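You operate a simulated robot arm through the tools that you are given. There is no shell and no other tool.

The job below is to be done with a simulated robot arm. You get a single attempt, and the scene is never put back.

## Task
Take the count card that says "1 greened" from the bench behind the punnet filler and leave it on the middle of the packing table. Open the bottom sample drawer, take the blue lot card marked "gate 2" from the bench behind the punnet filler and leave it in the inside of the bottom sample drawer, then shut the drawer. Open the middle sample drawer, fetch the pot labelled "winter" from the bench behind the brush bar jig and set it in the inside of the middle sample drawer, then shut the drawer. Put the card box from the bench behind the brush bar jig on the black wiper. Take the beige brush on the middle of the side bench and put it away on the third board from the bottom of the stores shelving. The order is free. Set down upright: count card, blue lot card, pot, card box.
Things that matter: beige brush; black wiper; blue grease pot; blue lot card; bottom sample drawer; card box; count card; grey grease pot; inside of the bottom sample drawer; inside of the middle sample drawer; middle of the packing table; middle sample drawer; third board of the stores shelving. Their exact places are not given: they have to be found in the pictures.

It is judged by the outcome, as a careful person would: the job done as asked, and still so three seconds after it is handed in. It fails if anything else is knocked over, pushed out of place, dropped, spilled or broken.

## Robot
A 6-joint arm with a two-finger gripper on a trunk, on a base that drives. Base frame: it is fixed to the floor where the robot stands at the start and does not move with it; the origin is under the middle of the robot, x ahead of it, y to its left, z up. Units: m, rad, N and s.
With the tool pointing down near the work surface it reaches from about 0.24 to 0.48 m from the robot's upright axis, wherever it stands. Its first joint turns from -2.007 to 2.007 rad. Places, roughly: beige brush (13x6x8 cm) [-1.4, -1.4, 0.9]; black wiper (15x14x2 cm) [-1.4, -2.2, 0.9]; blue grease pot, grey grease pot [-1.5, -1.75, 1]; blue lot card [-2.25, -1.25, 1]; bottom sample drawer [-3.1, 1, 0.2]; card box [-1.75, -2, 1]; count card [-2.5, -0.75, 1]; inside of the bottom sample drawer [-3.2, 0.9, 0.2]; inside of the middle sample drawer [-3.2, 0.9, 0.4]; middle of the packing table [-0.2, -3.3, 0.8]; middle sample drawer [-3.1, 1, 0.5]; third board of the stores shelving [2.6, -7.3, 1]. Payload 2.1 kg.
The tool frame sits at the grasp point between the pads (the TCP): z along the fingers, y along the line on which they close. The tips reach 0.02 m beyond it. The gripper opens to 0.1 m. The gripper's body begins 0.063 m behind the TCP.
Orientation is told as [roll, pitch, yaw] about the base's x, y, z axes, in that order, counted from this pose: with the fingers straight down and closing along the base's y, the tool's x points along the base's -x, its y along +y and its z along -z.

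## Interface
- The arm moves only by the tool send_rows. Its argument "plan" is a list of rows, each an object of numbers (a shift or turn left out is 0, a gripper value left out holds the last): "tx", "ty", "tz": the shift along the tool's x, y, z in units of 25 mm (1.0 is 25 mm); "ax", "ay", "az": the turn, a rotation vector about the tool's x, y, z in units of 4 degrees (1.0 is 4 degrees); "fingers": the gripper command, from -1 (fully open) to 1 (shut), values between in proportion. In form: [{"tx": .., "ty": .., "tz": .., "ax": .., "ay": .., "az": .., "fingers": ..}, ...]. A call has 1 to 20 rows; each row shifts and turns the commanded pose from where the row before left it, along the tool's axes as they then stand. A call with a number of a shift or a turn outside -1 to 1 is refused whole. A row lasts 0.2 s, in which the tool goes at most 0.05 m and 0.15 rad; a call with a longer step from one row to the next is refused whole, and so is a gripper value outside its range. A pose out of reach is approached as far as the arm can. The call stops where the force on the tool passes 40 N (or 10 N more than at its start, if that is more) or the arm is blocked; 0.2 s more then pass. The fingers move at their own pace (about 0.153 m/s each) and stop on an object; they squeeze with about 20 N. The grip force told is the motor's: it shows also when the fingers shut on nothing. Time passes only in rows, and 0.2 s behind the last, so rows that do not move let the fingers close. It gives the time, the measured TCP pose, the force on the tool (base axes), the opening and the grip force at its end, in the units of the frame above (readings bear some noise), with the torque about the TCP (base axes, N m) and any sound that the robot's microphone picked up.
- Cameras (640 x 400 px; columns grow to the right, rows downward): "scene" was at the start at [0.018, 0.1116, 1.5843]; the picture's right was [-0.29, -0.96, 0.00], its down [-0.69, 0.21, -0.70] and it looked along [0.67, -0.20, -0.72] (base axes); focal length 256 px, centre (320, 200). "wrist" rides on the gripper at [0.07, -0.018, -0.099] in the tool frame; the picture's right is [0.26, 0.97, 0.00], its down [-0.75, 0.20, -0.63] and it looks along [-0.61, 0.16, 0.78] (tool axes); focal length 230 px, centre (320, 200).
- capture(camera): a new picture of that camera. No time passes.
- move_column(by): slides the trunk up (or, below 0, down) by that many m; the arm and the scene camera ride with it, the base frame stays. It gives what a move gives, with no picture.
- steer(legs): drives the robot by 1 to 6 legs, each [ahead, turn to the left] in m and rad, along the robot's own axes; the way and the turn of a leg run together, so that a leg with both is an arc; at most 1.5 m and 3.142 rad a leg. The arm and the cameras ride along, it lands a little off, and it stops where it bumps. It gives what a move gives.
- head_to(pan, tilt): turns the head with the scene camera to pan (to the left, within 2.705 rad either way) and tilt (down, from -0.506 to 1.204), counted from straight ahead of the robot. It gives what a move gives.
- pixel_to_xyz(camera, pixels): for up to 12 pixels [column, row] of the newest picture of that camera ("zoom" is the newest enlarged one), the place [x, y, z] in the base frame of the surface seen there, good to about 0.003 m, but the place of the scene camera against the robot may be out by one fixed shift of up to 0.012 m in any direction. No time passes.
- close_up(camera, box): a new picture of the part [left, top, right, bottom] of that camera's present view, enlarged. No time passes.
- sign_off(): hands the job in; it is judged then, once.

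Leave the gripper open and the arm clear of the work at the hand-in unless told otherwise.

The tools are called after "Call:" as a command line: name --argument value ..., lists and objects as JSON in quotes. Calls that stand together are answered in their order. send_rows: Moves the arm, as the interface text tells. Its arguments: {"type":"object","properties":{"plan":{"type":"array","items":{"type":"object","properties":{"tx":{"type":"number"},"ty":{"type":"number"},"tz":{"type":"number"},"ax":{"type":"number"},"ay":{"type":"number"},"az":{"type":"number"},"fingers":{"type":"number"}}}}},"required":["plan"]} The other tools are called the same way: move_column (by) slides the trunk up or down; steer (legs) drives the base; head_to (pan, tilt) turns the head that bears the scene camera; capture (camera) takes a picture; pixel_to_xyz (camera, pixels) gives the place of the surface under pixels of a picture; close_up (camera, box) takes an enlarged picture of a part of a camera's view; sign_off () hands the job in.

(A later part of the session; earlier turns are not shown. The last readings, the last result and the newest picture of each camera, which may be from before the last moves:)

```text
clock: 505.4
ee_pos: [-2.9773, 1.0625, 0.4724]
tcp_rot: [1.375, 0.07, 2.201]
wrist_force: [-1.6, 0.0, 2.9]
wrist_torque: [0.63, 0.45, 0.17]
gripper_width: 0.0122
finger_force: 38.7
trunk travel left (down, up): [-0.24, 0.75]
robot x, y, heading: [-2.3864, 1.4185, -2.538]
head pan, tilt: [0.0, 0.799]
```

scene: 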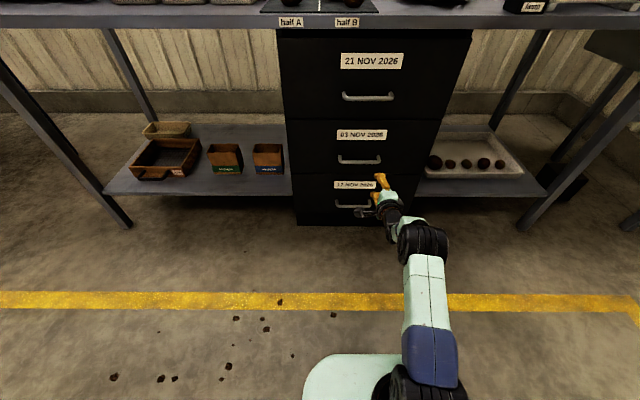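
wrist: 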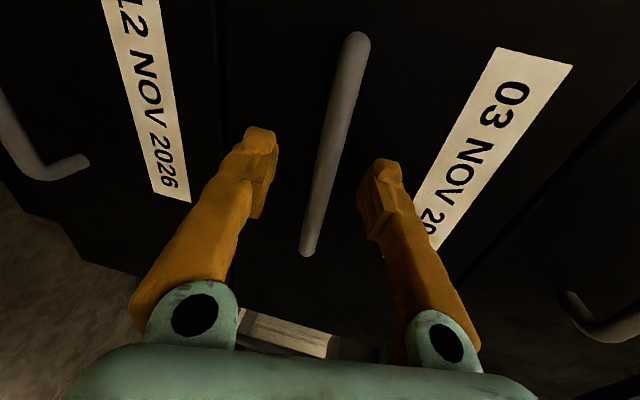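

Gripped the middle bar. Pulling back 0.27 m.

Call:
steer --legs '[[-0.1, 0]]'

Call:
steer --legs '[[-0.17, 0]]'

Call:
capture --camera "scene"

```text
clock: 506.6
ee_pos: [-2.8944, 1.119, 0.4733]
tcp_rot: [1.371, 0.068, 2.201]
wrist_force: [2.3, -1.5, 3.1]
wrist_torque: [0.55, 0.37, 0.22]
gripper_width: 0.0118
finger_force: 38.9
trunk travel left (down, up): [-0.24, 0.75]
robot x, y, heading: [-2.3057, 1.4724, -2.537]
head pan, tilt: [0.0, 0.799]
```

```text
clock: 508.0
ee_pos: [-2.7529, 1.2142, 0.4727]
tcp_rot: [1.373, 0.067, 2.202]
wrist_force: [8.1, -11.4, 0.6]
wrist_torque: [0.49, 0.37, 0.32]
gripper_width: 0.0115
finger_force: 38.2
trunk travel left (down, up): [-0.24, 0.75]
robot x, y, heading: [-2.1673, 1.5692, -2.538]
head pan, tilt: [0.0, 0.799]
```

```text
taken
```

scene: 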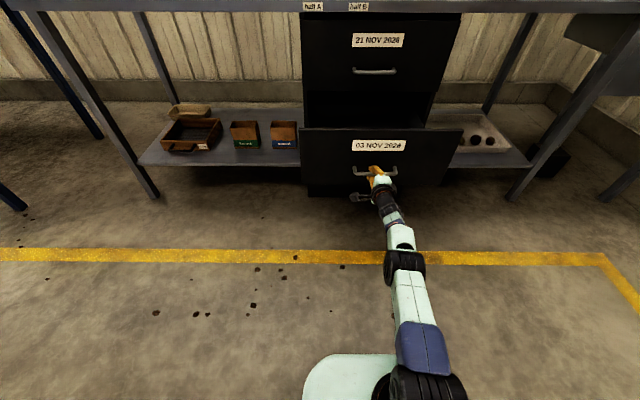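

Middle drawer open. Releasing, backing off, raising the trunk.

Call:
send_rows --plan '[{"fingers": 0.5}, {"fingers": 0.0}, {}, {"tz": -0.9, "ty": -0.18}, {"tz": -0.9, "ty": -0.18}, {"tz": -0.9, "ty": -0.18}, {}]'

Call:
steer --legs '[[-0.3, 0]]'

Call:
move_column --by 0.4

Call:
move_column --by 0.22

Call:
capture --camera "scene"

```text
clock: 509.6
ee_pos: [-2.7004, 1.2573, 0.4745]
tcp_rot: [1.374, 0.072, 2.207]
wrist_force: [0.9, 0.3, 0.1]
wrist_torque: [0.01, 0.0, 0.0]
gripper_width: 0.0502
finger_force: 0.1
trunk travel left (down, up): [-0.24, 0.75]
robot x, y, heading: [-2.1653, 1.5742, -2.536]
head pan, tilt: [0.0, 0.799]
```

```text
clock: 511.7
ee_pos: [-2.4556, 1.4258, 0.4734]
tcp_rot: [1.371, 0.071, 2.206]
wrist_force: [0.3, 0.9, 1.0]
wrist_torque: [0.04, -0.02, -0.02]
gripper_width: 0.0502
finger_force: 0.0
trunk travel left (down, up): [-0.24, 0.75]
robot x, y, heading: [-1.923, 1.7349, -2.541]
head pan, tilt: [0.0, 0.799]
```

```text
clock: 515.5
ee_pos: [-2.4555, 1.4255, 0.874]
tcp_rot: [1.372, 0.072, 2.21]
wrist_force: [-0.2, -0.8, 0.3]
wrist_torque: [-0.02, 0.02, 0.01]
gripper_width: 0.0502
finger_force: 0.0
trunk travel left (down, up): [-0.64, 0.35]
robot x, y, heading: [-1.9223, 1.7347, -2.538]
head pan, tilt: [0.0, 0.799]
```

```text
clock: 517.8
ee_pos: [-2.457, 1.4252, 1.0938]
tcp_rot: [1.373, 0.07, 2.206]
wrist_force: [-0.7, 0.2, -0.2]
wrist_torque: [0.04, 0.01, -0.01]
gripper_width: 0.0498
finger_force: 0.0
trunk travel left (down, up): [-0.86, 0.13]
robot x, y, heading: [-1.92, 1.7377, -2.54]
head pan, tilt: [0.0, 0.799]
```

```text
taken
```

scene: 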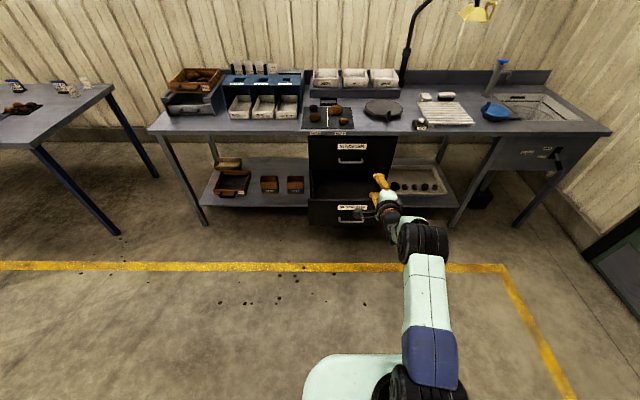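

Restoring the tool to vertical and normal heading for the pot.

Call:
send_rows --plan '[{"ax": 0.985, "ty": -0.093, "tz": -0.389, "fingers": -1}, {"ax": 0.985, "ty": -0.119, "tz": -0.382}, {"ax": 0.985, "ty": -0.145, "tz": -0.373}, {"ax": 0.985, "ty": -0.17, "tz": -0.362}, {"ax": 0.985, "ty": -0.195, "tz": -0.349}, {"ax": 0.985, "ty": -0.218, "tz": -0.335}, {"ax": 0.985, "ty": -0.241, "tz": -0.319}, {"ax": 0.985, "ty": -0.262, "tz": -0.302}, {"ax": 0.985, "ty": -0.282, "tz": -0.283}, {"ax": 0.985, "ty": -0.301, "tz": -0.263}, {"ax": 0.985, "ty": -0.319, "tz": -0.242}, {"ax": 0.985, "ty": -0.334, "tz": -0.22}, {"ax": 0.985, "ty": -0.349, "tz": -0.196}, {"ax": 0.985, "ty": -0.361, "tz": -0.172}, {"ax": 0.985, "ty": -0.372, "tz": -0.146}, {"ax": 0.985, "ty": -0.381, "tz": -0.12}, {"ax": 0.985, "ty": -0.389, "tz": -0.094}, {"ax": 0.985, "ty": -0.394, "tz": -0.067}, {"ax": 0.985, "ty": -0.398, "tz": -0.04}, {"ax": 0.985, "ty": -0.4, "tz": -0.012}]'

Call:
send_rows --plan '[{"az": -1}, {"az": -1}, {"az": -1}, {"az": -1}, {"az": -1}, {"az": -1}, {"az": -1}, {"az": -1}, {"az": -1}, {"az": -1}, {"az": -1}, {"az": -1}, {"az": -1}, {"az": -1}, {"az": -1}, {"az": -1}, {"az": -1}, {"az": -1}, {"az": -1}, {"az": -1}]'

```text
clock: 522.0
ee_pos: [-2.303, 1.5329, 1.0805]
tcp_rot: [0.064, 0.084, 2.219]
wrist_force: [-1.4, 0.3, 0.4]
wrist_torque: [0.03, 0.04, 0.03]
gripper_width: 0.1001
finger_force: 0.0
out of reach, approached as far as the arm can: row 9, 10
trunk travel left (down, up): [-0.86, 0.13]
robot x, y, heading: [-1.92, 1.7396, -2.54]
head pan, tilt: [0.0, 0.799]
```

```text
clock: 526.2
ee_pos: [-2.3036, 1.5339, 1.0801]
tcp_rot: [0.095, -0.05, -2.67]
wrist_force: [-0.3, 0.6, 1.0]
wrist_torque: [-0.02, 0.0, 0.02]
gripper_width: 0.1001
finger_force: 0.1
trunk travel left (down, up): [-0.86, 0.13]
robot x, y, heading: [-1.9186, 1.7383, -2.536]
head pan, tilt: [0.0, 0.799]
```

Call:
send_rows --plan '[{"az": -0.95, "ax": 0.68, "ay": 0.35}, {"az": -0.95, "ax": 0.68, "ay": 0.35}, {}]'

Call:
steer --legs '[[0, 1.561], [1.5, 0], [1.5, 0], [0.27, 0], [0, -1.571]]'

Call:
capture --camera "scene"

```text
clock: 527.0
ee_pos: [-2.3037, 1.5338, 1.08]
tcp_rot: [-0.003, -0.007, -2.536]
wrist_force: [-1.1, 0.1, -0.5]
wrist_torque: [-0.02, 0.02, 0.01]
gripper_width: 0.0999
finger_force: 0.0
trunk travel left (down, up): [-0.86, 0.13]
robot x, y, heading: [-1.9256, 1.7423, -2.535]
head pan, tilt: [0.0, 0.799]
```

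```text
clock: 550.9
ee_pos: [-0.2331, -1.1238, 1.0798]
tcp_rot: [-0.004, -0.007, -2.423]
wrist_force: [0.3, -0.1, -1.1]
wrist_torque: [0.01, 0.0, 0.0]
gripper_width: 0.0999
finger_force: 0.0
trunk travel left (down, up): [-0.86, 0.13]
robot x, y, heading: [0.1228, -0.8765, -2.422]
head pan, tilt: [0.0, 0.799]
```

```text
taken
```

scene: 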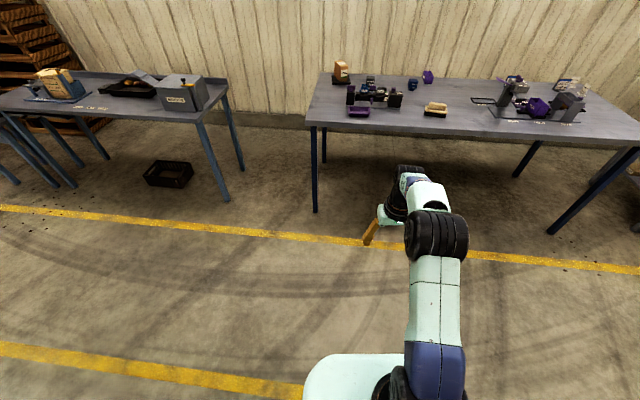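

Straightening heading and approaching the pot.

Call:
steer --legs '[[0, -0.099], [1.2, 0]]'

Call:
capture --camera "scene"

Call:
capture --camera "wrist"

```text
clock: 557.6
ee_pos: [-1.2335, -1.8324, 1.0808]
tcp_rot: [-0.005, -0.006, -2.481]
wrist_force: [-1.0, -0.6, 0.5]
wrist_torque: [0.0, 0.03, 0.0]
gripper_width: 0.1002
finger_force: 0.1
trunk travel left (down, up): [-0.86, 0.13]
robot x, y, heading: [-0.8624, -1.6067, -2.483]
head pan, tilt: [0.0, 0.799]
```

```text
taken
```

scene: 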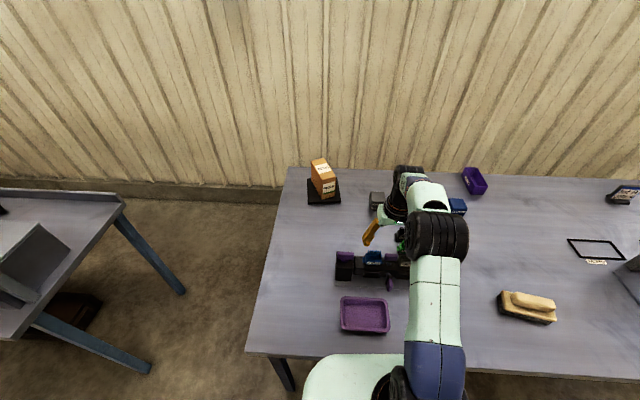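

```text
taken
```

wrist: 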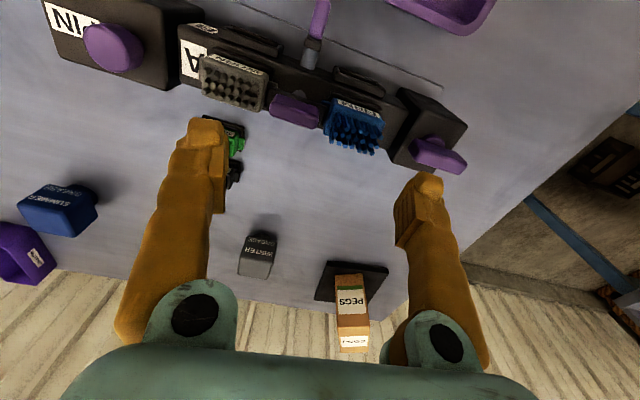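

Call:
steer --legs '[[0, -0.11], [0.208, 0]]'

Call:
capture --camera "wrist"

```text
clock: 559.8
ee_pos: [-1.4299, -1.8956, 1.0806]
tcp_rot: [-0.002, -0.009, -2.595]
wrist_force: [0.9, 0.0, -0.1]
wrist_torque: [0.0, 0.01, -0.01]
gripper_width: 0.1002
finger_force: 0.2
trunk travel left (down, up): [-0.86, 0.13]
robot x, y, heading: [-1.0379, -1.7104, -2.597]
head pan, tilt: [0.0, 0.799]
```

```text
taken
```

wrist: 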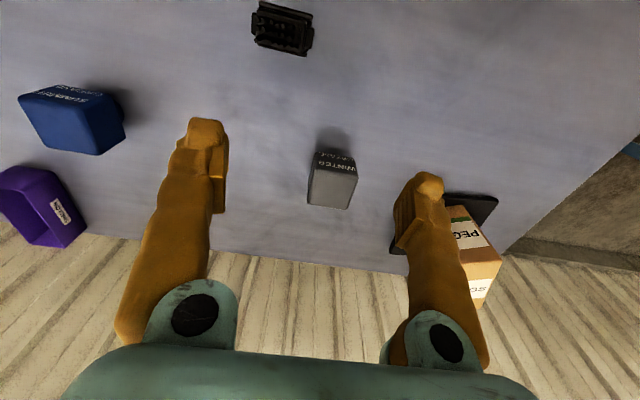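

Call:
pixel_to_xyz --camera "wrist" --pixels '[[316, 168], [356, 178], [310, 200], [346, 207], [333, 188], [335, 160]]'

```text
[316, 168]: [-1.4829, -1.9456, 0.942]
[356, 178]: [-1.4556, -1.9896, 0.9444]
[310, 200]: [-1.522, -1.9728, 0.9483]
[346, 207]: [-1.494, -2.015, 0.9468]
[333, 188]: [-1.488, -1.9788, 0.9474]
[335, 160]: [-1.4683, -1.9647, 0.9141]
```

Pot centre (-1.4886, -1.9808), heading -2.557. Moving above it with a 21.5° tilt.

Call:
send_rows --plan '[{"ay": -0.9, "az": -0.09, "tx": -0.64, "ty": 0.258, "tz": 0.02}, {"ay": -0.9, "az": -0.09, "tx": -0.637, "ty": 0.258, "tz": 0.06}, {"ay": -0.9, "az": -0.09, "tx": -0.632, "ty": 0.258, "tz": 0.1}, {"ay": -0.9, "az": -0.09, "tx": -0.625, "ty": 0.258, "tz": 0.14}, {"ay": -0.9, "az": -0.09, "tx": -0.615, "ty": 0.258, "tz": 0.178}, {"ay": -0.9, "az": -0.09, "tx": -0.602, "ty": 0.258, "tz": 0.217}, {}]'

Call:
capture --camera "wrist"

```text
clock: 561.4
ee_pos: [-1.4905, -1.9816, 1.0768]
tcp_rot: [-0.012, -0.388, -2.552]
wrist_force: [0.6, 0.0, 0.4]
wrist_torque: [-0.01, 0.01, 0.0]
gripper_width: 0.1002
finger_force: 0.0
trunk travel left (down, up): [-0.86, 0.13]
robot x, y, heading: [-1.041, -1.712, -2.589]
head pan, tilt: [0.0, 0.799]
```

```text
taken
```

wrist: 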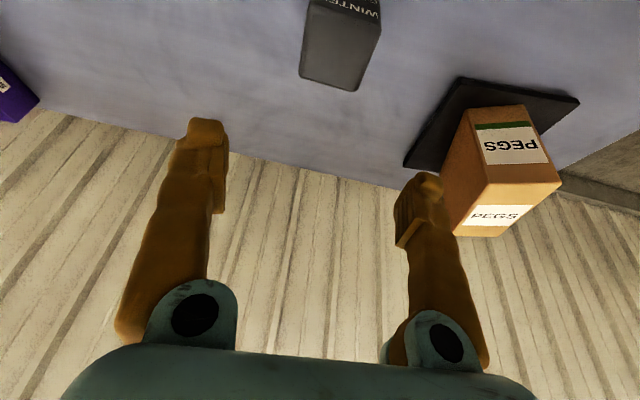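

Right above. Descending and gripping.

Call:
send_rows --plan '[{"tx": 0.33, "tz": 0.808}, {"tx": 0.33, "tz": 0.808}, {"tx": 0.33, "tz": 0.808}, {"tx": 0.33, "tz": 0.808}, {"tx": 0.33, "tz": 0.808}, {"tx": 0.33, "tz": 0.808}, {"tx": 0.33, "tz": 0.808}, {}, {"fingers": 0}, {"fingers": 0.4}, {"fingers": 1}, {"fingers": 1}, {}]'

Call:
capture --camera "wrist"

```text
clock: 564.2
ee_pos: [-1.4915, -1.9773, 0.9253]
tcp_rot: [-0.011, -0.383, -2.552]
wrist_force: [-0.3, -1.2, 2.0]
wrist_torque: [-0.15, -0.04, -0.02]
gripper_width: 0.0574
finger_force: 19.6
trunk travel left (down, up): [-0.86, 0.13]
robot x, y, heading: [-1.0389, -1.7139, -2.592]
head pan, tilt: [0.0, 0.799]
```

```text
taken
```

wrist: 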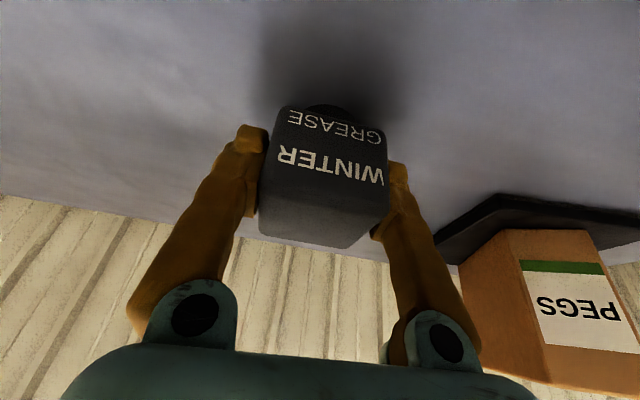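

Gripped. Lifting and backing out.

Call:
send_rows --plan '[{"tx": -0.18, "tz": -0.45}, {"tx": -0.33, "tz": -0.808}, {"tx": -0.33, "tz": -0.808}, {"tx": -0.33, "tz": -0.808}, {"tx": -0.33, "tz": -0.808}, {"tx": -0.33, "tz": -0.808}, {"tx": -0.33, "tz": -0.808}, {"tx": -0.33, "tz": -0.808}, {}]'

Call:
steer --legs '[[-0.3, 0]]'

Call:
capture --camera "wrist"

```text
clock: 566.2
ee_pos: [-1.491, -1.9802, 1.0921]
tcp_rot: [-0.013, -0.384, -2.553]
wrist_force: [-0.7, -0.2, -2.3]
wrist_torque: [-0.01, 0.01, -0.02]
gripper_width: 0.0571
finger_force: 20.3
trunk travel left (down, up): [-0.86, 0.13]
robot x, y, heading: [-1.0339, -1.7133, -2.593]
head pan, tilt: [0.0, 0.799]
```

```text
clock: 568.2
ee_pos: [-1.2372, -1.8233, 1.0909]
tcp_rot: [-0.012, -0.383, -2.561]
wrist_force: [-1.1, -0.3, -2.5]
wrist_torque: [-0.03, -0.02, 0.02]
gripper_width: 0.0573
finger_force: 19.9
trunk travel left (down, up): [-0.86, 0.13]
robot x, y, heading: [-0.781, -1.5569, -2.601]
head pan, tilt: [0.0, 0.799]
```

```text
taken
```

wrist: 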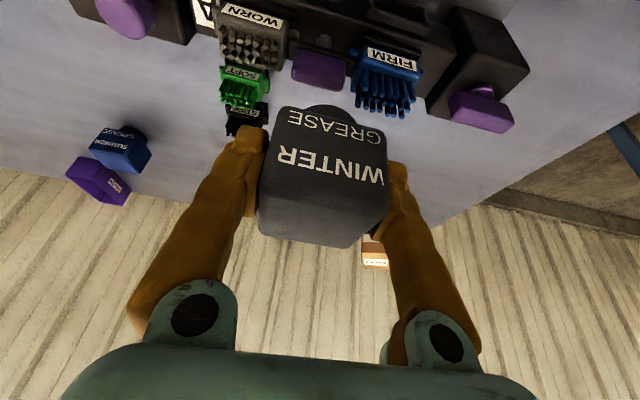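

Stable. Driving to the drawers with the pot.

Call:
steer --legs '[[-0.62, 0], [0, -1.515], [1.5, 0], [1.5, 0], [0.38, 0], [0, 1.571]]'

Call:
capture --camera "scene"

Call:
capture --camera "wrist"

```text
clock: 595.2
ee_pos: [-2.6773, 1.1339, 1.0911]
tcp_rot: [-0.013, -0.385, -2.43]
wrist_force: [-0.5, -0.7, -2.5]
wrist_torque: [-0.02, 0.0, 0.02]
gripper_width: 0.0574
finger_force: 19.8
trunk travel left (down, up): [-0.86, 0.13]
robot x, y, heading: [-2.2574, 1.4554, -2.475]
head pan, tilt: [0.0, 0.799]
```

```text
taken
```

scene: 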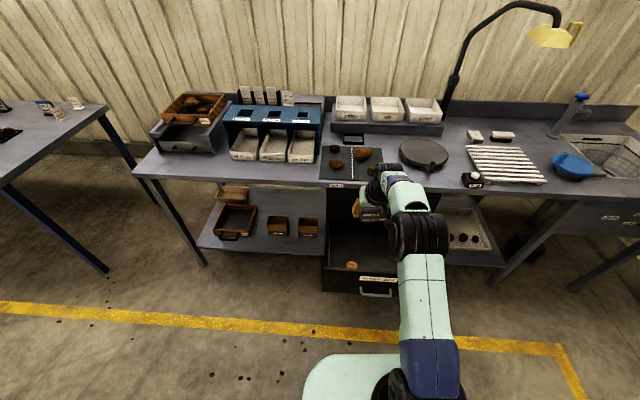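

```text
taken
```

wrist: 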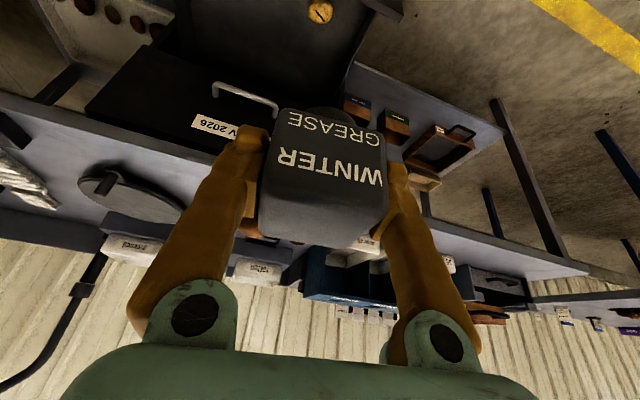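

Measuring the open middle drawer's inside.

Call:
close_up --camera "scene" --box '[310, 190, 430, 300]'

Call:
pixel_to_xyz --camera "scene" --pixels '[[351, 265], [345, 240], [370, 250], [335, 255], [375, 272], [380, 240], [325, 262], [340, 225], [360, 285]]'

Call:
pixel_to_xyz --camera "wrist" --pixels '[[320, 12], [280, 40], [250, 60], [330, 50], [230, 20], [300, 70], [200, 40]]'

```text
3.64 times, centred on (370, 245) of scene
```

zoom: 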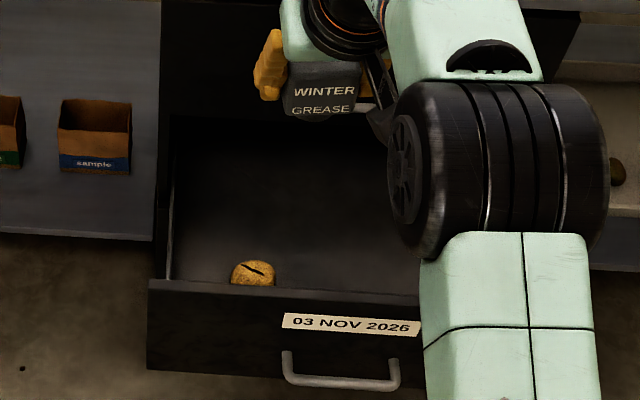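

```text
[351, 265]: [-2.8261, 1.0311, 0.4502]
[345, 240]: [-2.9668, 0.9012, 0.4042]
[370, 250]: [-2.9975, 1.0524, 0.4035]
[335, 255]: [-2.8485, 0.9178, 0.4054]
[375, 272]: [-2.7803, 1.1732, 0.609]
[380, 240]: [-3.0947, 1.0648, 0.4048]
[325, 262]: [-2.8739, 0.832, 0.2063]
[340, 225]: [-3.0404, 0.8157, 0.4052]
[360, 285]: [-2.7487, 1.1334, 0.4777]
```

```text
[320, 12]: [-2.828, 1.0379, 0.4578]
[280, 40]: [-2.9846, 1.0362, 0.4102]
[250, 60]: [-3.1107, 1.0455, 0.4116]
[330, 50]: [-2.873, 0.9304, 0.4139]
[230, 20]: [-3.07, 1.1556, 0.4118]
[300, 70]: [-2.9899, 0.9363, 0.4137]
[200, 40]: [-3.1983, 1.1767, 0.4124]
```

Floor z=0.4125, potato at left. I'll sidestep right with the base so the pot lines up at u≈2.61 over the drawer.

Call:
steer --legs '[[0, -0.57], [0.265, 0], [0, 0.5]]'

Call:
capture --camera "scene"

```text
clock: 600.0
ee_pos: [-2.9602, 1.1375, 1.0916]
tcp_rot: [-0.011, -0.384, -2.5]
wrist_force: [1.2, -0.5, -2.2]
wrist_torque: [0.02, -0.03, 0.01]
gripper_width: 0.0572
finger_force: 19.9
trunk travel left (down, up): [-0.86, 0.13]
robot x, y, heading: [-2.5215, 1.4316, -2.541]
head pan, tilt: [0.0, 0.799]
```

```text
taken
```

scene: 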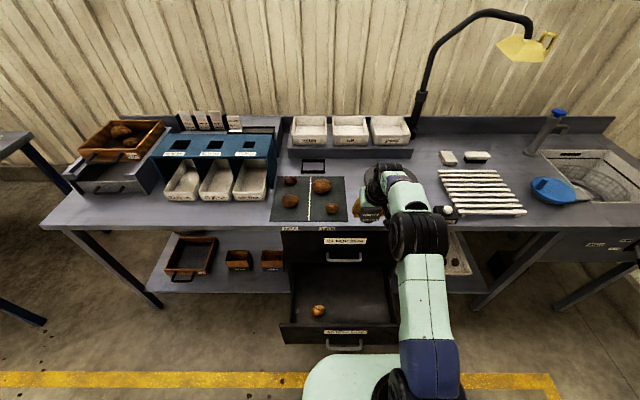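

Aligned: TCP D=1.811, u=2.603. Lowering the trunk 0.4 m first.

Call:
move_column --by -0.4

Call:
capture --camera "wrist"

Call:
capture --camera "scene"

```text
clock: 603.9
ee_pos: [-2.9587, 1.1365, 0.692]
tcp_rot: [-0.013, -0.385, -2.5]
wrist_force: [-0.8, 0.2, -2.4]
wrist_torque: [0.03, -0.04, -0.01]
gripper_width: 0.0573
finger_force: 20.6
trunk travel left (down, up): [-0.46, 0.53]
robot x, y, heading: [-2.5242, 1.4278, -2.542]
head pan, tilt: [0.0, 0.799]
```

```text
taken
```

wrist: 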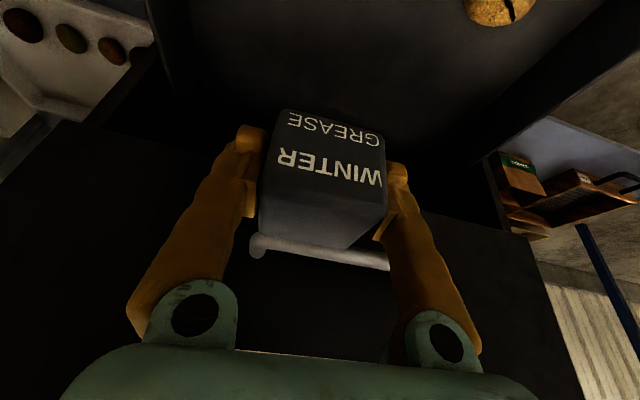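

```text
taken
```

scene: 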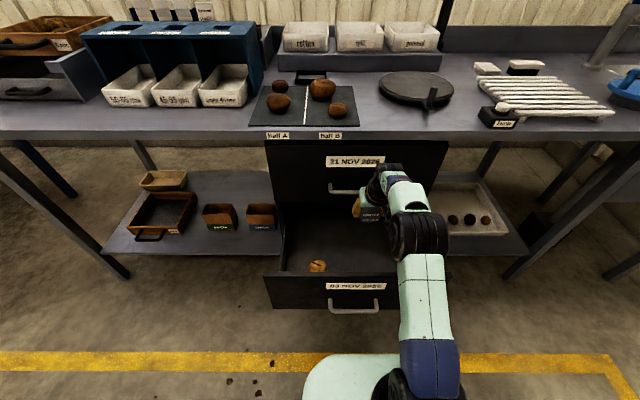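

Clear of the top handle. Lowering 0.2 m more.

Call:
move_column --by -0.2

Call:
capture --camera "scene"

Call:
send_rows --plan '[{"tx": 0.15, "tz": 0.37}, {"tx": 0.15, "tz": 0.37}, {"tx": 0.08, "tz": 0.19}, {"tx": 0.04, "tz": 0.1}, {}]'

```text
clock: 606.0
ee_pos: [-2.9602, 1.137, 0.4916]
tcp_rot: [-0.012, -0.384, -2.501]
wrist_force: [0.5, 0.9, -2.1]
wrist_torque: [0.02, -0.05, 0.03]
gripper_width: 0.0575
finger_force: 19.9
trunk travel left (down, up): [-0.26, 0.73]
robot x, y, heading: [-2.5205, 1.4265, -2.536]
head pan, tilt: [0.0, 0.799]
```

```text
taken
```

scene: 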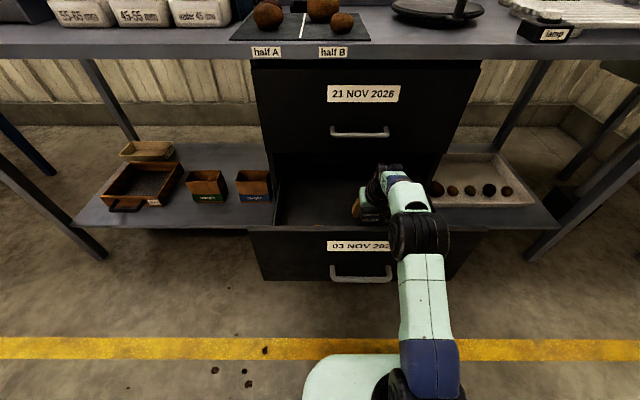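

```text
clock: 607.2
ee_pos: [-2.96, 1.1384, 0.4636]
tcp_rot: [-0.011, -0.382, -2.499]
wrist_force: [-0.6, 0.0, -2.6]
wrist_torque: [-0.01, -0.02, -0.02]
gripper_width: 0.0571
finger_force: 19.6
trunk travel left (down, up): [-0.26, 0.73]
robot x, y, heading: [-2.5221, 1.4294, -2.534]
head pan, tilt: [0.0, 0.799]
```

Call:
send_rows --plan '[{"tx": 0.04, "tz": 0.1}, {}, {"tx": 0.03, "tz": 0.07}, {}]'

Call:
send_rows --plan '[{"tx": 0.025, "tz": 0.06}, {}]'

```text
clock: 608.2
ee_pos: [-2.9602, 1.1378, 0.4586]
tcp_rot: [-0.014, -0.383, -2.5]
wrist_force: [-0.1, 0.5, -2.7]
wrist_torque: [0.04, -0.04, 0.0]
gripper_width: 0.0574
finger_force: 19.4
trunk travel left (down, up): [-0.26, 0.73]
robot x, y, heading: [-2.5229, 1.4286, -2.543]
head pan, tilt: [0.0, 0.799]
```

```text
clock: 608.8
ee_pos: [-2.9593, 1.1362, 0.4587]
tcp_rot: [-0.014, -0.387, -2.499]
wrist_force: [-0.1, -2.1, 8.0]
wrist_torque: [-0.35, -0.09, -0.01]
gripper_width: 0.0575
finger_force: 20.1
trunk travel left (down, up): [-0.26, 0.73]
robot x, y, heading: [-2.5258, 1.431, -2.539]
head pan, tilt: [0.0, 0.799]
```

Contact. Opening and rising straight up.

Call:
send_rows --plan '[{"fingers": 0.3}, {"fingers": -0.3}, {"fingers": -0.6}, {}, {"tx": -0.2, "tz": -0.48}, {"tx": -0.33, "tz": -0.808}, {"tx": -0.33, "tz": -0.808}, {}]'

Call:
move_column --by 0.3

Call:
capture --camera "scene"

Call:
capture --camera "wrist"

```text
clock: 610.6
ee_pos: [-2.9618, 1.1405, 0.5157]
tcp_rot: [-0.013, -0.384, -2.5]
wrist_force: [1.3, -0.9, -0.1]
wrist_torque: [0.03, 0.0, -0.01]
gripper_width: 0.0802
finger_force: 0.1
trunk travel left (down, up): [-0.26, 0.73]
robot x, y, heading: [-2.523, 1.4342, -2.543]
head pan, tilt: [0.0, 0.799]
```

```text
clock: 613.6
ee_pos: [-2.9628, 1.1406, 0.8155]
tcp_rot: [-0.012, -0.384, -2.499]
wrist_force: [0.6, -0.6, 0.0]
wrist_torque: [0.0, 0.02, 0.0]
gripper_width: 0.0799
finger_force: 0.1
trunk travel left (down, up): [-0.56, 0.43]
robot x, y, heading: [-2.5214, 1.4311, -2.537]
head pan, tilt: [0.0, 0.799]
```

```text
taken
```

scene: 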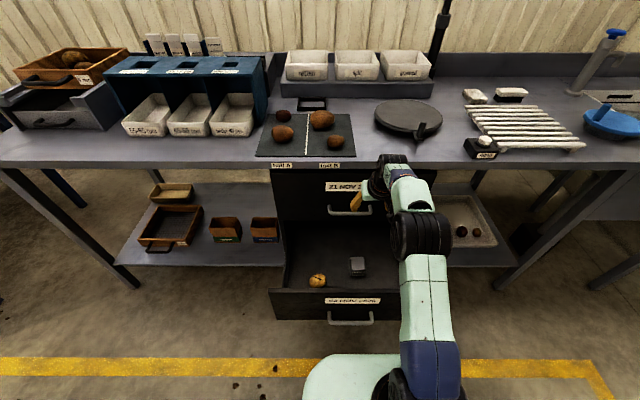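

```text
taken
```

wrist: 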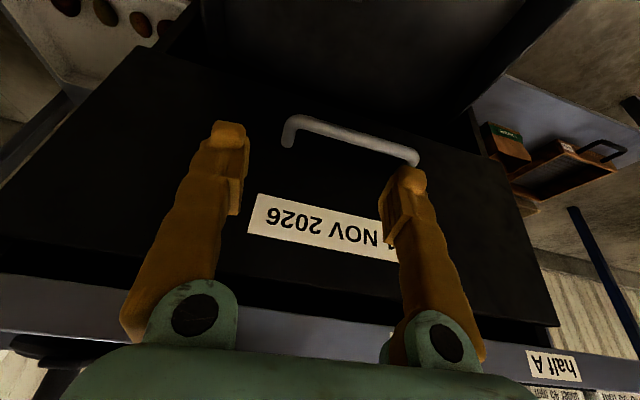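

The pot stands upright in the middle drawer. Now shut it: back off, lower, tilt the tool to ~55°, close the fingers.

Call:
steer --legs '[[-0.45, 0]]'

Call:
send_rows --plan '[{"ay": -1, "tx": -0.28, "tz": 0.13, "fingers": 1}, {"ay": -1, "tx": -0.27, "tz": 0.15}, {"ay": -1, "tx": -0.26, "tz": 0.17}, {"ay": -1, "tx": -0.24, "tz": 0.19}, {"ay": -1, "tx": -0.23, "tz": 0.2}, {"ay": -1, "tx": -0.21, "tz": 0.22}, {"ay": -1, "tx": -0.2, "tz": 0.23}, {"ay": -1, "tx": -0.18, "tz": 0.24}, {}]'

Call:
move_column --by -0.25

Call:
capture --camera "scene"

```text
clock: 616.4
ee_pos: [-2.59, 1.3965, 0.8165]
tcp_rot: [-0.013, -0.385, -2.503]
wrist_force: [0.3, 1.0, -0.6]
wrist_torque: [0.02, 0.0, -0.02]
gripper_width: 0.0802
finger_force: 0.1
trunk travel left (down, up): [-0.56, 0.43]
robot x, y, heading: [-2.1485, 1.684, -2.549]
head pan, tilt: [0.0, 0.799]
```

```text
clock: 618.4
ee_pos: [-2.6336, 1.3687, 0.811]
tcp_rot: [-0.045, -0.849, -2.495]
wrist_force: [-0.2, 0.7, 0.6]
wrist_torque: [-0.02, -0.01, -0.02]
gripper_width: 0.0001
finger_force: 20.0
out of reach, approached as far as the arm can: row 7, 8
trunk travel left (down, up): [-0.56, 0.43]
robot x, y, heading: [-2.1517, 1.6864, -2.542]
head pan, tilt: [0.0, 0.799]
```

```text
clock: 620.9
ee_pos: [-2.634, 1.3686, 0.5616]
tcp_rot: [-0.047, -0.85, -2.495]
wrist_force: [0.1, -0.8, 0.9]
wrist_torque: [0.0, 0.0, 0.0]
gripper_width: 0.0
finger_force: 19.5
trunk travel left (down, up): [-0.31, 0.68]
robot x, y, heading: [-2.1463, 1.6823, -2.543]
head pan, tilt: [0.0, 0.799]
```

```text
taken
```

scene: 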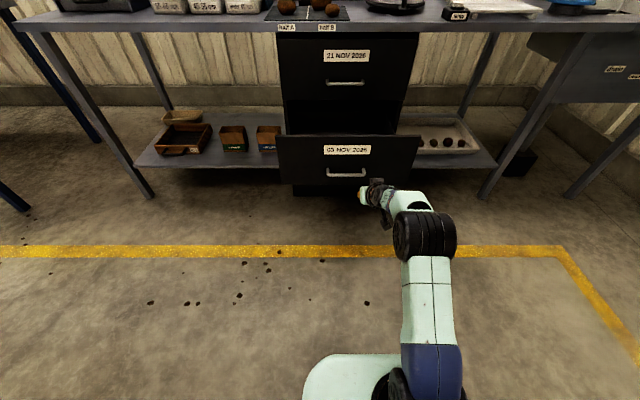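

Driving forward to push the middle drawer in.

Call:
steer --legs '[[0.32, 0.01]]'

Call:
steer --legs '[[0.14, 0]]'

Call:
send_rows --plan '[{"tx": -0.12, "tz": 0.14}, {"tx": -0.12, "tz": 0.14}, {"tx": -0.12, "tz": 0.14}, {"tx": -0.12, "tz": 0.14}, {"tx": -0.12, "tz": 0.14}, {}]'

Call:
capture --camera "scene"

```text
clock: 623.1
ee_pos: [-2.8966, 1.1773, 0.561]
tcp_rot: [-0.045, -0.849, -2.483]
wrist_force: [-0.7, -1.2, 0.1]
wrist_torque: [-0.01, -0.02, -0.02]
gripper_width: 0.0
finger_force: 29.0
trunk travel left (down, up): [-0.31, 0.68]
robot x, y, heading: [-2.4166, 1.5006, -2.53]
head pan, tilt: [0.0, 0.799]
```

```text
clock: 624.4
ee_pos: [-3.0115, 1.0966, 0.5615]
tcp_rot: [-0.047, -0.849, -2.483]
wrist_force: [-0.1, 0.6, -0.2]
wrist_torque: [-0.02, 0.05, -0.04]
gripper_width: 0.0
finger_force: 29.5
trunk travel left (down, up): [-0.31, 0.68]
robot x, y, heading: [-2.5291, 1.4222, -2.534]
head pan, tilt: [0.0, 0.799]
```

```text
clock: 625.5
ee_pos: [-3.0224, 1.0901, 0.5607]
tcp_rot: [-0.042, -0.84, -2.482]
wrist_force: [18.9, 13.4, 10.9]
wrist_torque: [-0.1, 0.21, -0.12]
gripper_width: 0.0061
finger_force: 29.8
trunk travel left (down, up): [-0.31, 0.68]
robot x, y, heading: [-2.5319, 1.4185, -2.531]
head pan, tilt: [0.0, 0.799]
stopped in row 5: the force on the tool passed its limit at 46 N (the readings are from after the stop); the commanded pose is now the measured one
```

```text
taken
```

scene: 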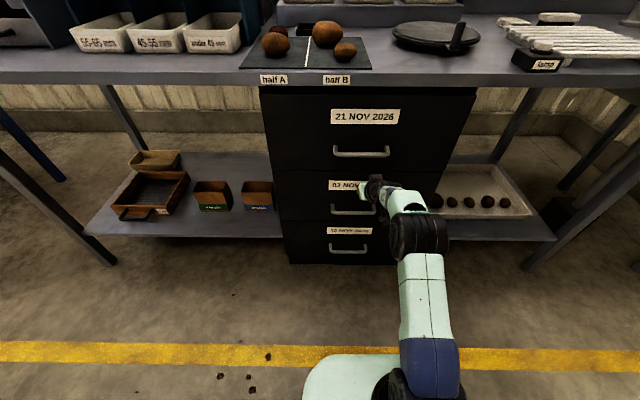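

Both drawers are shut. Next, the "1 greened" count card. Backing off, raising the trunk and restoring the tool to vertical.

Call:
steer --legs '[[-0.35, 0]]'

Call:
move_column --by 0.4

Call:
move_column --by 0.2

Call:
send_rows --plan '[{"ay": 1, "tx": 0.45, "tz": -0.5, "fingers": -1}, {"ay": 1, "tx": 0.48, "tz": -0.46}, {"ay": 1, "tx": 0.51, "tz": -0.43}, {"ay": 1, "tx": 0.54, "tz": -0.39}, {"ay": 1, "tx": 0.56, "tz": -0.35}, {"ay": 1, "tx": 0.59, "tz": -0.31}, {"ay": 1, "tx": 0.61, "tz": -0.27}, {"ay": 1, "tx": 0.62, "tz": -0.23}, {"ay": 1, "tx": 0.64, "tz": -0.18}, {"ay": 1, "tx": 0.65, "tz": -0.14}, {"ay": 1, "tx": 0.66, "tz": -0.09}, {"ay": 1, "tx": 0.66, "tz": -0.05}, {}]'

```text
clock: 627.8
ee_pos: [-2.7394, 1.2867, 0.5565]
tcp_rot: [-0.042, -0.835, -2.48]
wrist_force: [0.1, 0.5, -0.8]
wrist_torque: [0.02, -0.03, 0.01]
gripper_width: 0.0
finger_force: 29.9
trunk travel left (down, up): [-0.31, 0.68]
robot x, y, heading: [-2.246, 1.621, -2.524]
head pan, tilt: [0.0, 0.799]
```

```text
clock: 631.6
ee_pos: [-2.7406, 1.2871, 0.956]
tcp_rot: [-0.042, -0.835, -2.479]
wrist_force: [-0.1, 0.1, -0.1]
wrist_torque: [0.01, -0.03, 0.01]
gripper_width: 0.0
finger_force: 29.3
trunk travel left (down, up): [-0.71, 0.28]
robot x, y, heading: [-2.2463, 1.6214, -2.525]
head pan, tilt: [0.0, 0.799]
```

```text
clock: 633.8
ee_pos: [-2.7393, 1.2874, 1.1558]
tcp_rot: [-0.043, -0.834, -2.48]
wrist_force: [-0.1, -0.2, 0.1]
wrist_torque: [0.01, -0.01, -0.03]
gripper_width: 0.0
finger_force: 29.4
trunk travel left (down, up): [-0.91, 0.08]
robot x, y, heading: [-2.2458, 1.6188, -2.531]
head pan, tilt: [0.0, 0.799]
```

```text
clock: 636.6
ee_pos: [-2.5768, 1.4044, 1.1546]
tcp_rot: [-0.028, 0.005, -2.511]
wrist_force: [0.2, 0.3, -0.3]
wrist_torque: [-0.02, -0.01, -0.01]
gripper_width: 0.0998
finger_force: 0.1
trunk travel left (down, up): [-0.91, 0.08]
robot x, y, heading: [-2.2506, 1.6223, -2.524]
head pan, tilt: [0.0, 0.799]
```

Driving to the gap between the benches at u≈1.085.

Call:
steer --legs '[[0, 1.549], [1.5, 0], [0, -1.571]]'

```text
clock: 651.8
ee_pos: [-1.6549, 0.1736, 1.1548]
tcp_rot: [-0.028, 0.004, -2.464]
wrist_force: [0.0, 0.6, -0.1]
wrist_torque: [-0.03, -0.04, -0.01]
gripper_width: 0.1001
finger_force: 0.0
trunk travel left (down, up): [-0.91, 0.08]
robot x, y, heading: [-1.3339, 0.4042, -2.479]
head pan, tilt: [0.0, 0.799]
```

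Call:
steer --legs '[[0, -0.067], [0.7, 0]]'

Call:
head_to --pan 0.5 --tilt 0.7

Call:
capture --camera "scene"

```text
clock: 656.0
ee_pos: [-2.24, -0.1922, 1.1557]
tcp_rot: [-0.028, 0.001, -2.526]
wrist_force: [1.2, -0.3, -0.2]
wrist_torque: [0.0, -0.03, -0.02]
gripper_width: 0.0998
finger_force: 0.0
trunk travel left (down, up): [-0.91, 0.08]
robot x, y, heading: [-1.9035, 0.0146, -2.545]
head pan, tilt: [0.0, 0.799]
```

```text
clock: 657.0
ee_pos: [-2.2408, -0.1925, 1.1556]
tcp_rot: [-0.026, 0.004, -2.528]
wrist_force: [0.8, -0.1, 0.3]
wrist_torque: [0.0, -0.02, 0.0]
gripper_width: 0.0998
finger_force: 0.1
trunk travel left (down, up): [-0.91, 0.08]
robot x, y, heading: [-1.9095, 0.0174, -2.547]
head pan, tilt: [0.499, 0.7]
```

```text
taken
```

scene: 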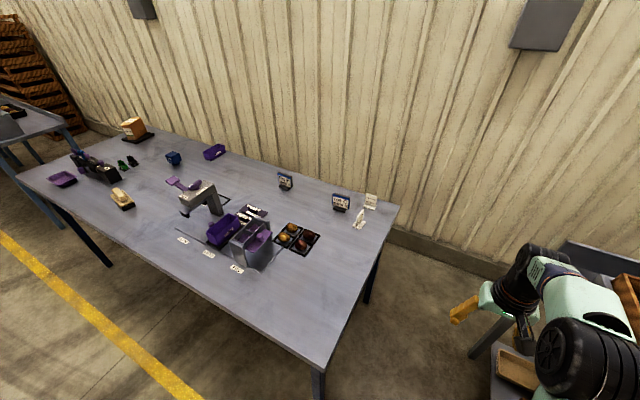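

Call:
steer --legs '[[0.73, 0], [0, 1.571]]'

Call:
head_to --pan 0.0 --tilt 0.9

Call:
capture --camera "scene"

Call:
capture --camera "wrist"

```text
clock: 664.9
ee_pos: [-2.3041, -0.7366, 1.1562]
tcp_rot: [-0.028, 0.004, -0.943]
wrist_force: [0.2, 0.9, 0.1]
wrist_torque: [0.03, 0.01, 0.02]
gripper_width: 0.1002
finger_force: 0.1
trunk travel left (down, up): [-0.91, 0.08]
robot x, y, heading: [-2.5163, -0.4023, -0.96]
head pan, tilt: [0.499, 0.7]
```

```text
clock: 665.8
ee_pos: [-2.3034, -0.7359, 1.1558]
tcp_rot: [-0.029, 0.003, -0.945]
wrist_force: [-0.4, 0.3, 0.0]
wrist_torque: [-0.01, -0.01, 0.02]
gripper_width: 0.0999
finger_force: 0.0
trunk travel left (down, up): [-0.91, 0.08]
robot x, y, heading: [-2.5207, -0.4035, -0.963]
head pan, tilt: [0.0, 0.901]
```

```text
taken
```

scene: 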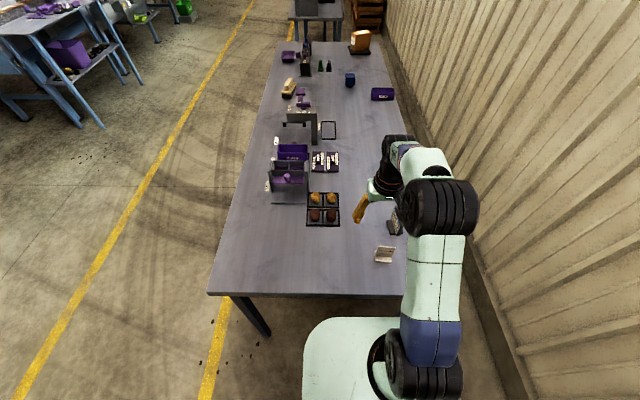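

```text
taken
```

wrist: 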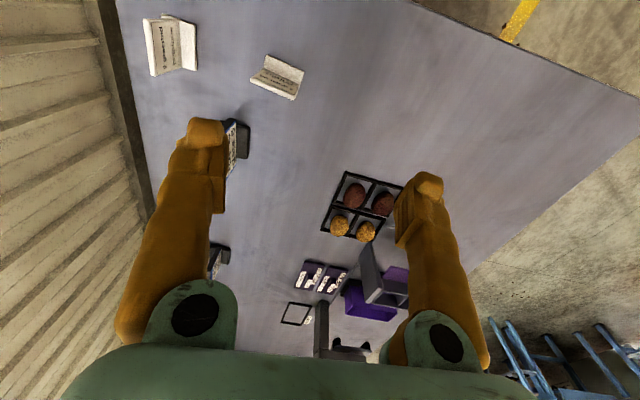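

Both count cards are visible at the top of the wrist picture. Zooming to read them.

Call:
close_up --camera "wrist" --box '[130, 5, 322, 125]'

Call:
close_up --camera "scene" --box '[340, 200, 440, 275]'

```text
3.33 times, centred on (226, 65) of wrist
```

zoom: 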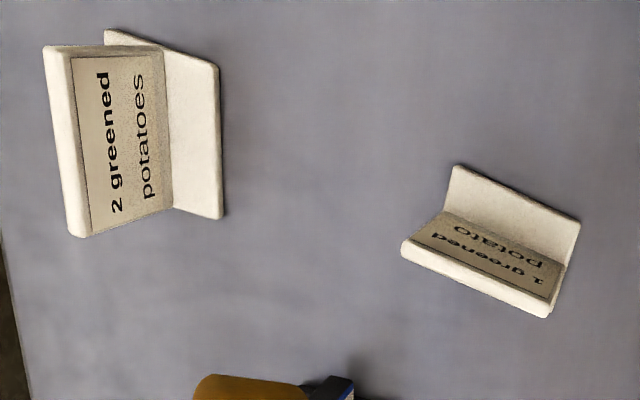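

```text
5.33 times, centred on (390, 238) of scene
```

zoom: 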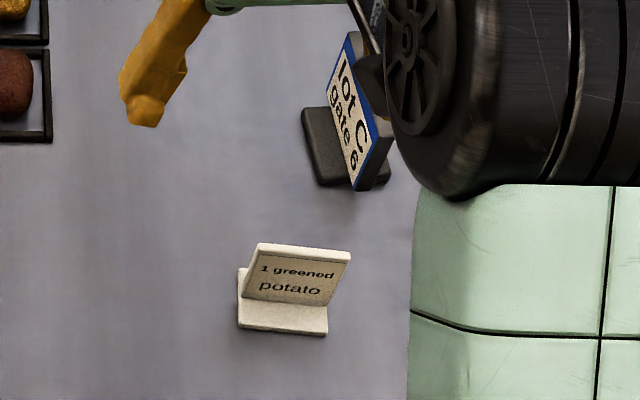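

"1 greened potato" is the nearer card, facing me. Measuring it.

Call:
pixel_to_xyz --camera "zoom" --pixels '[[405, 248], [545, 312], [475, 275], [447, 214], [563, 268], [500, 240], [456, 170], [578, 222], [515, 195], [430, 265], [420, 242], [548, 300]]'

```text
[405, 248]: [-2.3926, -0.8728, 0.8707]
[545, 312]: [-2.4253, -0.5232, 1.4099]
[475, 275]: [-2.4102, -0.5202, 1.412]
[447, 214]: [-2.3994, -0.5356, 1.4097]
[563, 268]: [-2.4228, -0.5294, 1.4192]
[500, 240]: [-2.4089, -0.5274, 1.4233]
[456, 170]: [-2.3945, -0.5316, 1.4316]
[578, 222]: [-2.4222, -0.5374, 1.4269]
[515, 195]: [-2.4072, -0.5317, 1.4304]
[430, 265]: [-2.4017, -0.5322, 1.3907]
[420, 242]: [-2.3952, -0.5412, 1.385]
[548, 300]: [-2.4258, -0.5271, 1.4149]
```

Call:
close_up --camera "wrist" --box '[130, 5, 322, 125]'

Call:
pixel_to_xyz --camera "zoom" --pixels '[[407, 250], [543, 312], [475, 278], [447, 218], [560, 268], [500, 240], [458, 172], [576, 222], [515, 195], [415, 243], [545, 300], [490, 290]]'

```text
3.33 times, centred on (226, 65) of wrist
```

zoom: 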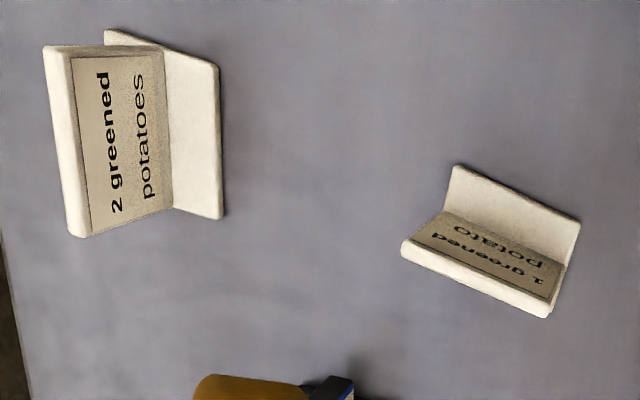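

```text
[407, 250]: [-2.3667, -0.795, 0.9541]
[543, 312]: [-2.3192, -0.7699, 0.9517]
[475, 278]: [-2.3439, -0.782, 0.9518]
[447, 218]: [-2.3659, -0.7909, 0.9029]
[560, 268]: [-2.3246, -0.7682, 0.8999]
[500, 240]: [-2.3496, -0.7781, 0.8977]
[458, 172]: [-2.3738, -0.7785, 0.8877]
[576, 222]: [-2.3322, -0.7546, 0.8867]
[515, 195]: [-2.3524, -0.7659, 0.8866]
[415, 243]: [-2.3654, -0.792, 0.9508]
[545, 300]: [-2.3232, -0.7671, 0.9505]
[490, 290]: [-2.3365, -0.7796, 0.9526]
```

Card plate: 5.5 cm wide, top z=0.953, centre (-2.343, -0.7825), normal at 118°. I'll rotate the tool 82° left to pinch its thickness.

Call:
send_rows --plan '[{"az": -1, "ax": -0.4, "fingers": 0.0}, {"az": -1}, {"az": -1}, {"az": -1}, {"az": -1}, {"az": -1}, {"az": -1}, {"az": -1}, {"az": -1}, {"az": -1}, {"az": -1}, {"az": -1}, {"az": -1}, {"az": -1}, {"az": -1}, {"az": -1}, {"az": -1}, {"az": -1}, {"az": -1}, {"az": -1}]'

Call:
send_rows --plan '[{"az": -0.5}, {"tx": 0.76, "ty": -0.3}, {"tx": 0.76, "ty": -0.3}, {"tx": 0.76, "ty": -0.3}, {}]'

Call:
capture --camera "wrist"

```text
clock: 670.0
ee_pos: [-2.3041, -0.7359, 1.1553]
tcp_rot: [0.003, 0.003, 0.455]
wrist_force: [-1.0, -0.4, 0.4]
wrist_torque: [0.03, 0.0, 0.0]
gripper_width: 0.05
finger_force: 0.1
trunk travel left (down, up): [-0.91, 0.08]
robot x, y, heading: [-2.5189, -0.4004, -0.958]
head pan, tilt: [0.0, 0.901]
```

```text
clock: 671.2
ee_pos: [-2.3433, -0.7826, 1.1539]
tcp_rot: [0.006, 0.003, 0.488]
wrist_force: [-0.1, -1.5, 0.3]
wrist_torque: [0.02, 0.02, 0.02]
gripper_width: 0.05
finger_force: 0.0
trunk travel left (down, up): [-0.91, 0.08]
robot x, y, heading: [-2.5148, -0.4027, -0.955]
head pan, tilt: [0.0, 0.901]
```

```text
taken
```

wrist: 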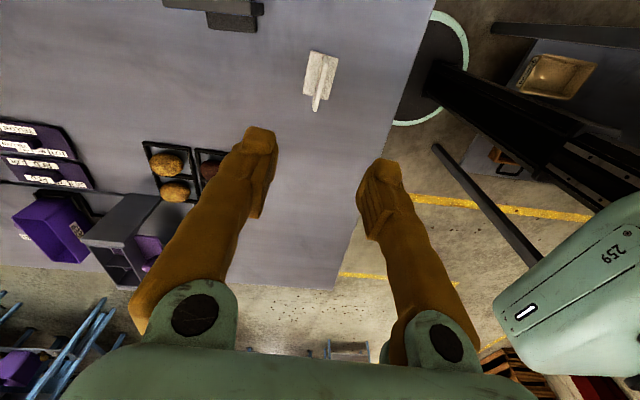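

Call:
close_up --camera "wrist" --box '[270, 40, 366, 100]'

Call:
pixel_to_xyz --camera "wrist" --pixels '[[323, 70], [321, 80], [319, 90], [317, 100], [315, 107], [330, 80]]'

```text
6.67 times, centred on (318, 70) of wrist
```

zoom: 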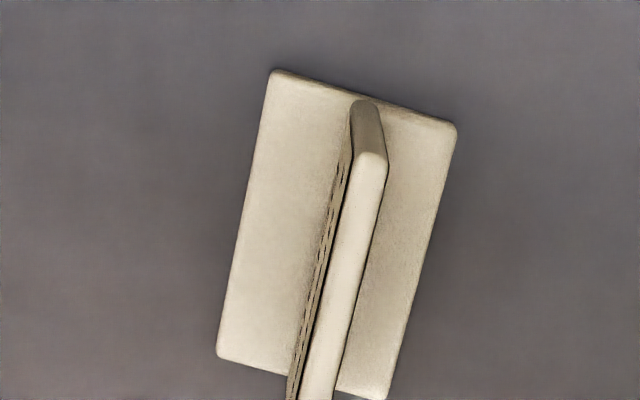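

```text
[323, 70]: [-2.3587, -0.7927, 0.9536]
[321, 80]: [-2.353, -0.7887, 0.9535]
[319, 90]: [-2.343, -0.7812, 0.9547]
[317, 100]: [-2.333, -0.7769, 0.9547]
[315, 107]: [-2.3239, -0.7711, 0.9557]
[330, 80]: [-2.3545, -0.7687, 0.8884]
```

Perfectly centred. Descending 22 cm over the card and gripping.

Call:
send_rows --plan '[{"tz": 0.99, "az": -0.5}, {"tz": 0.99}, {"tz": 0.99}, {"tz": 0.99}, {"tz": 0.99}, {"tz": 0.99}, {"tz": 0.99}, {"tz": 0.99}, {"tz": 0.95}, {}]'

Call:
capture --camera "wrist"

```text
clock: 673.4
ee_pos: [-2.3441, -0.7838, 0.9335]
tcp_rot: [0.003, 0.001, 0.525]
wrist_force: [0.5, 0.5, -0.2]
wrist_torque: [-0.01, 0.01, 0.01]
gripper_width: 0.0496
finger_force: 0.1
trunk travel left (down, up): [-0.91, 0.08]
robot x, y, heading: [-2.5176, -0.402, -0.959]
head pan, tilt: [0.0, 0.901]
```

```text
taken
```

wrist: 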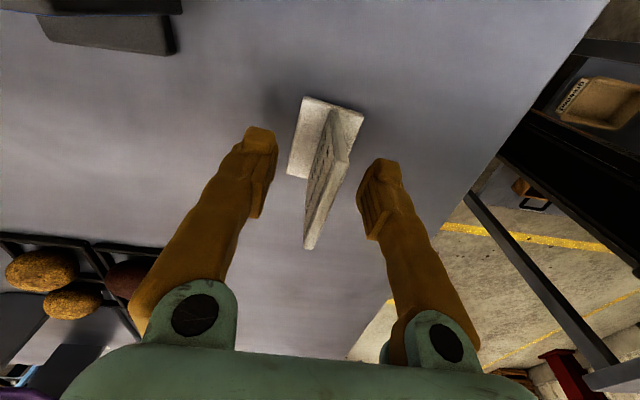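

Call:
send_rows --plan '[{"fingers": 0.3}, {"fingers": 0.6}, {"fingers": 0.8}, {"fingers": 1}, {"fingers": 1}, {}]'

Call:
send_rows --plan '[{"tz": -0.3}, {"tz": -0.7}, {"tz": -0.9}, {"tz": -0.9}, {"tz": -0.9}, {"tz": -0.9}, {"tz": -0.9}, {"tz": -0.9}, {}]'

Call:
capture --camera "wrist"

```text
clock: 674.8
ee_pos: [-2.3438, -0.7835, 0.9326]
tcp_rot: [0.004, 0.0, 0.524]
wrist_force: [-0.2, -0.6, -0.6]
wrist_torque: [-0.05, -0.06, 0.0]
gripper_width: 0.0061
finger_force: 19.7
trunk travel left (down, up): [-0.91, 0.08]
robot x, y, heading: [-2.5182, -0.4066, -0.96]
head pan, tilt: [0.0, 0.901]
```

```text
clock: 676.8
ee_pos: [-2.3419, -0.7805, 1.091]
tcp_rot: [0.001, -0.002, 0.524]
wrist_force: [1.0, 0.4, -0.9]
wrist_torque: [0.03, 0.0, 0.0]
gripper_width: 0.0058
finger_force: 19.7
trunk travel left (down, up): [-0.91, 0.08]
robot x, y, heading: [-2.5191, -0.4089, -0.957]
head pan, tilt: [0.0, 0.901]
```

```text
taken
```

wrist: 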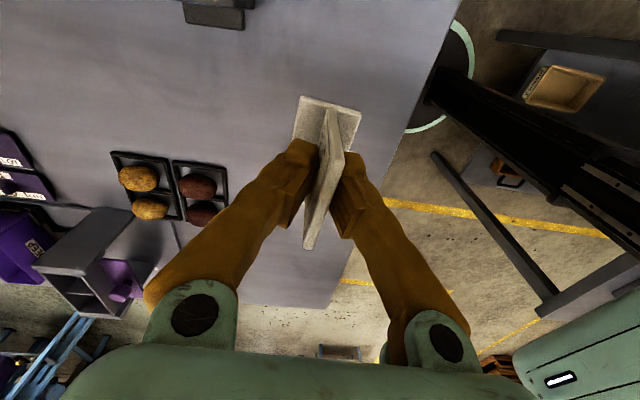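

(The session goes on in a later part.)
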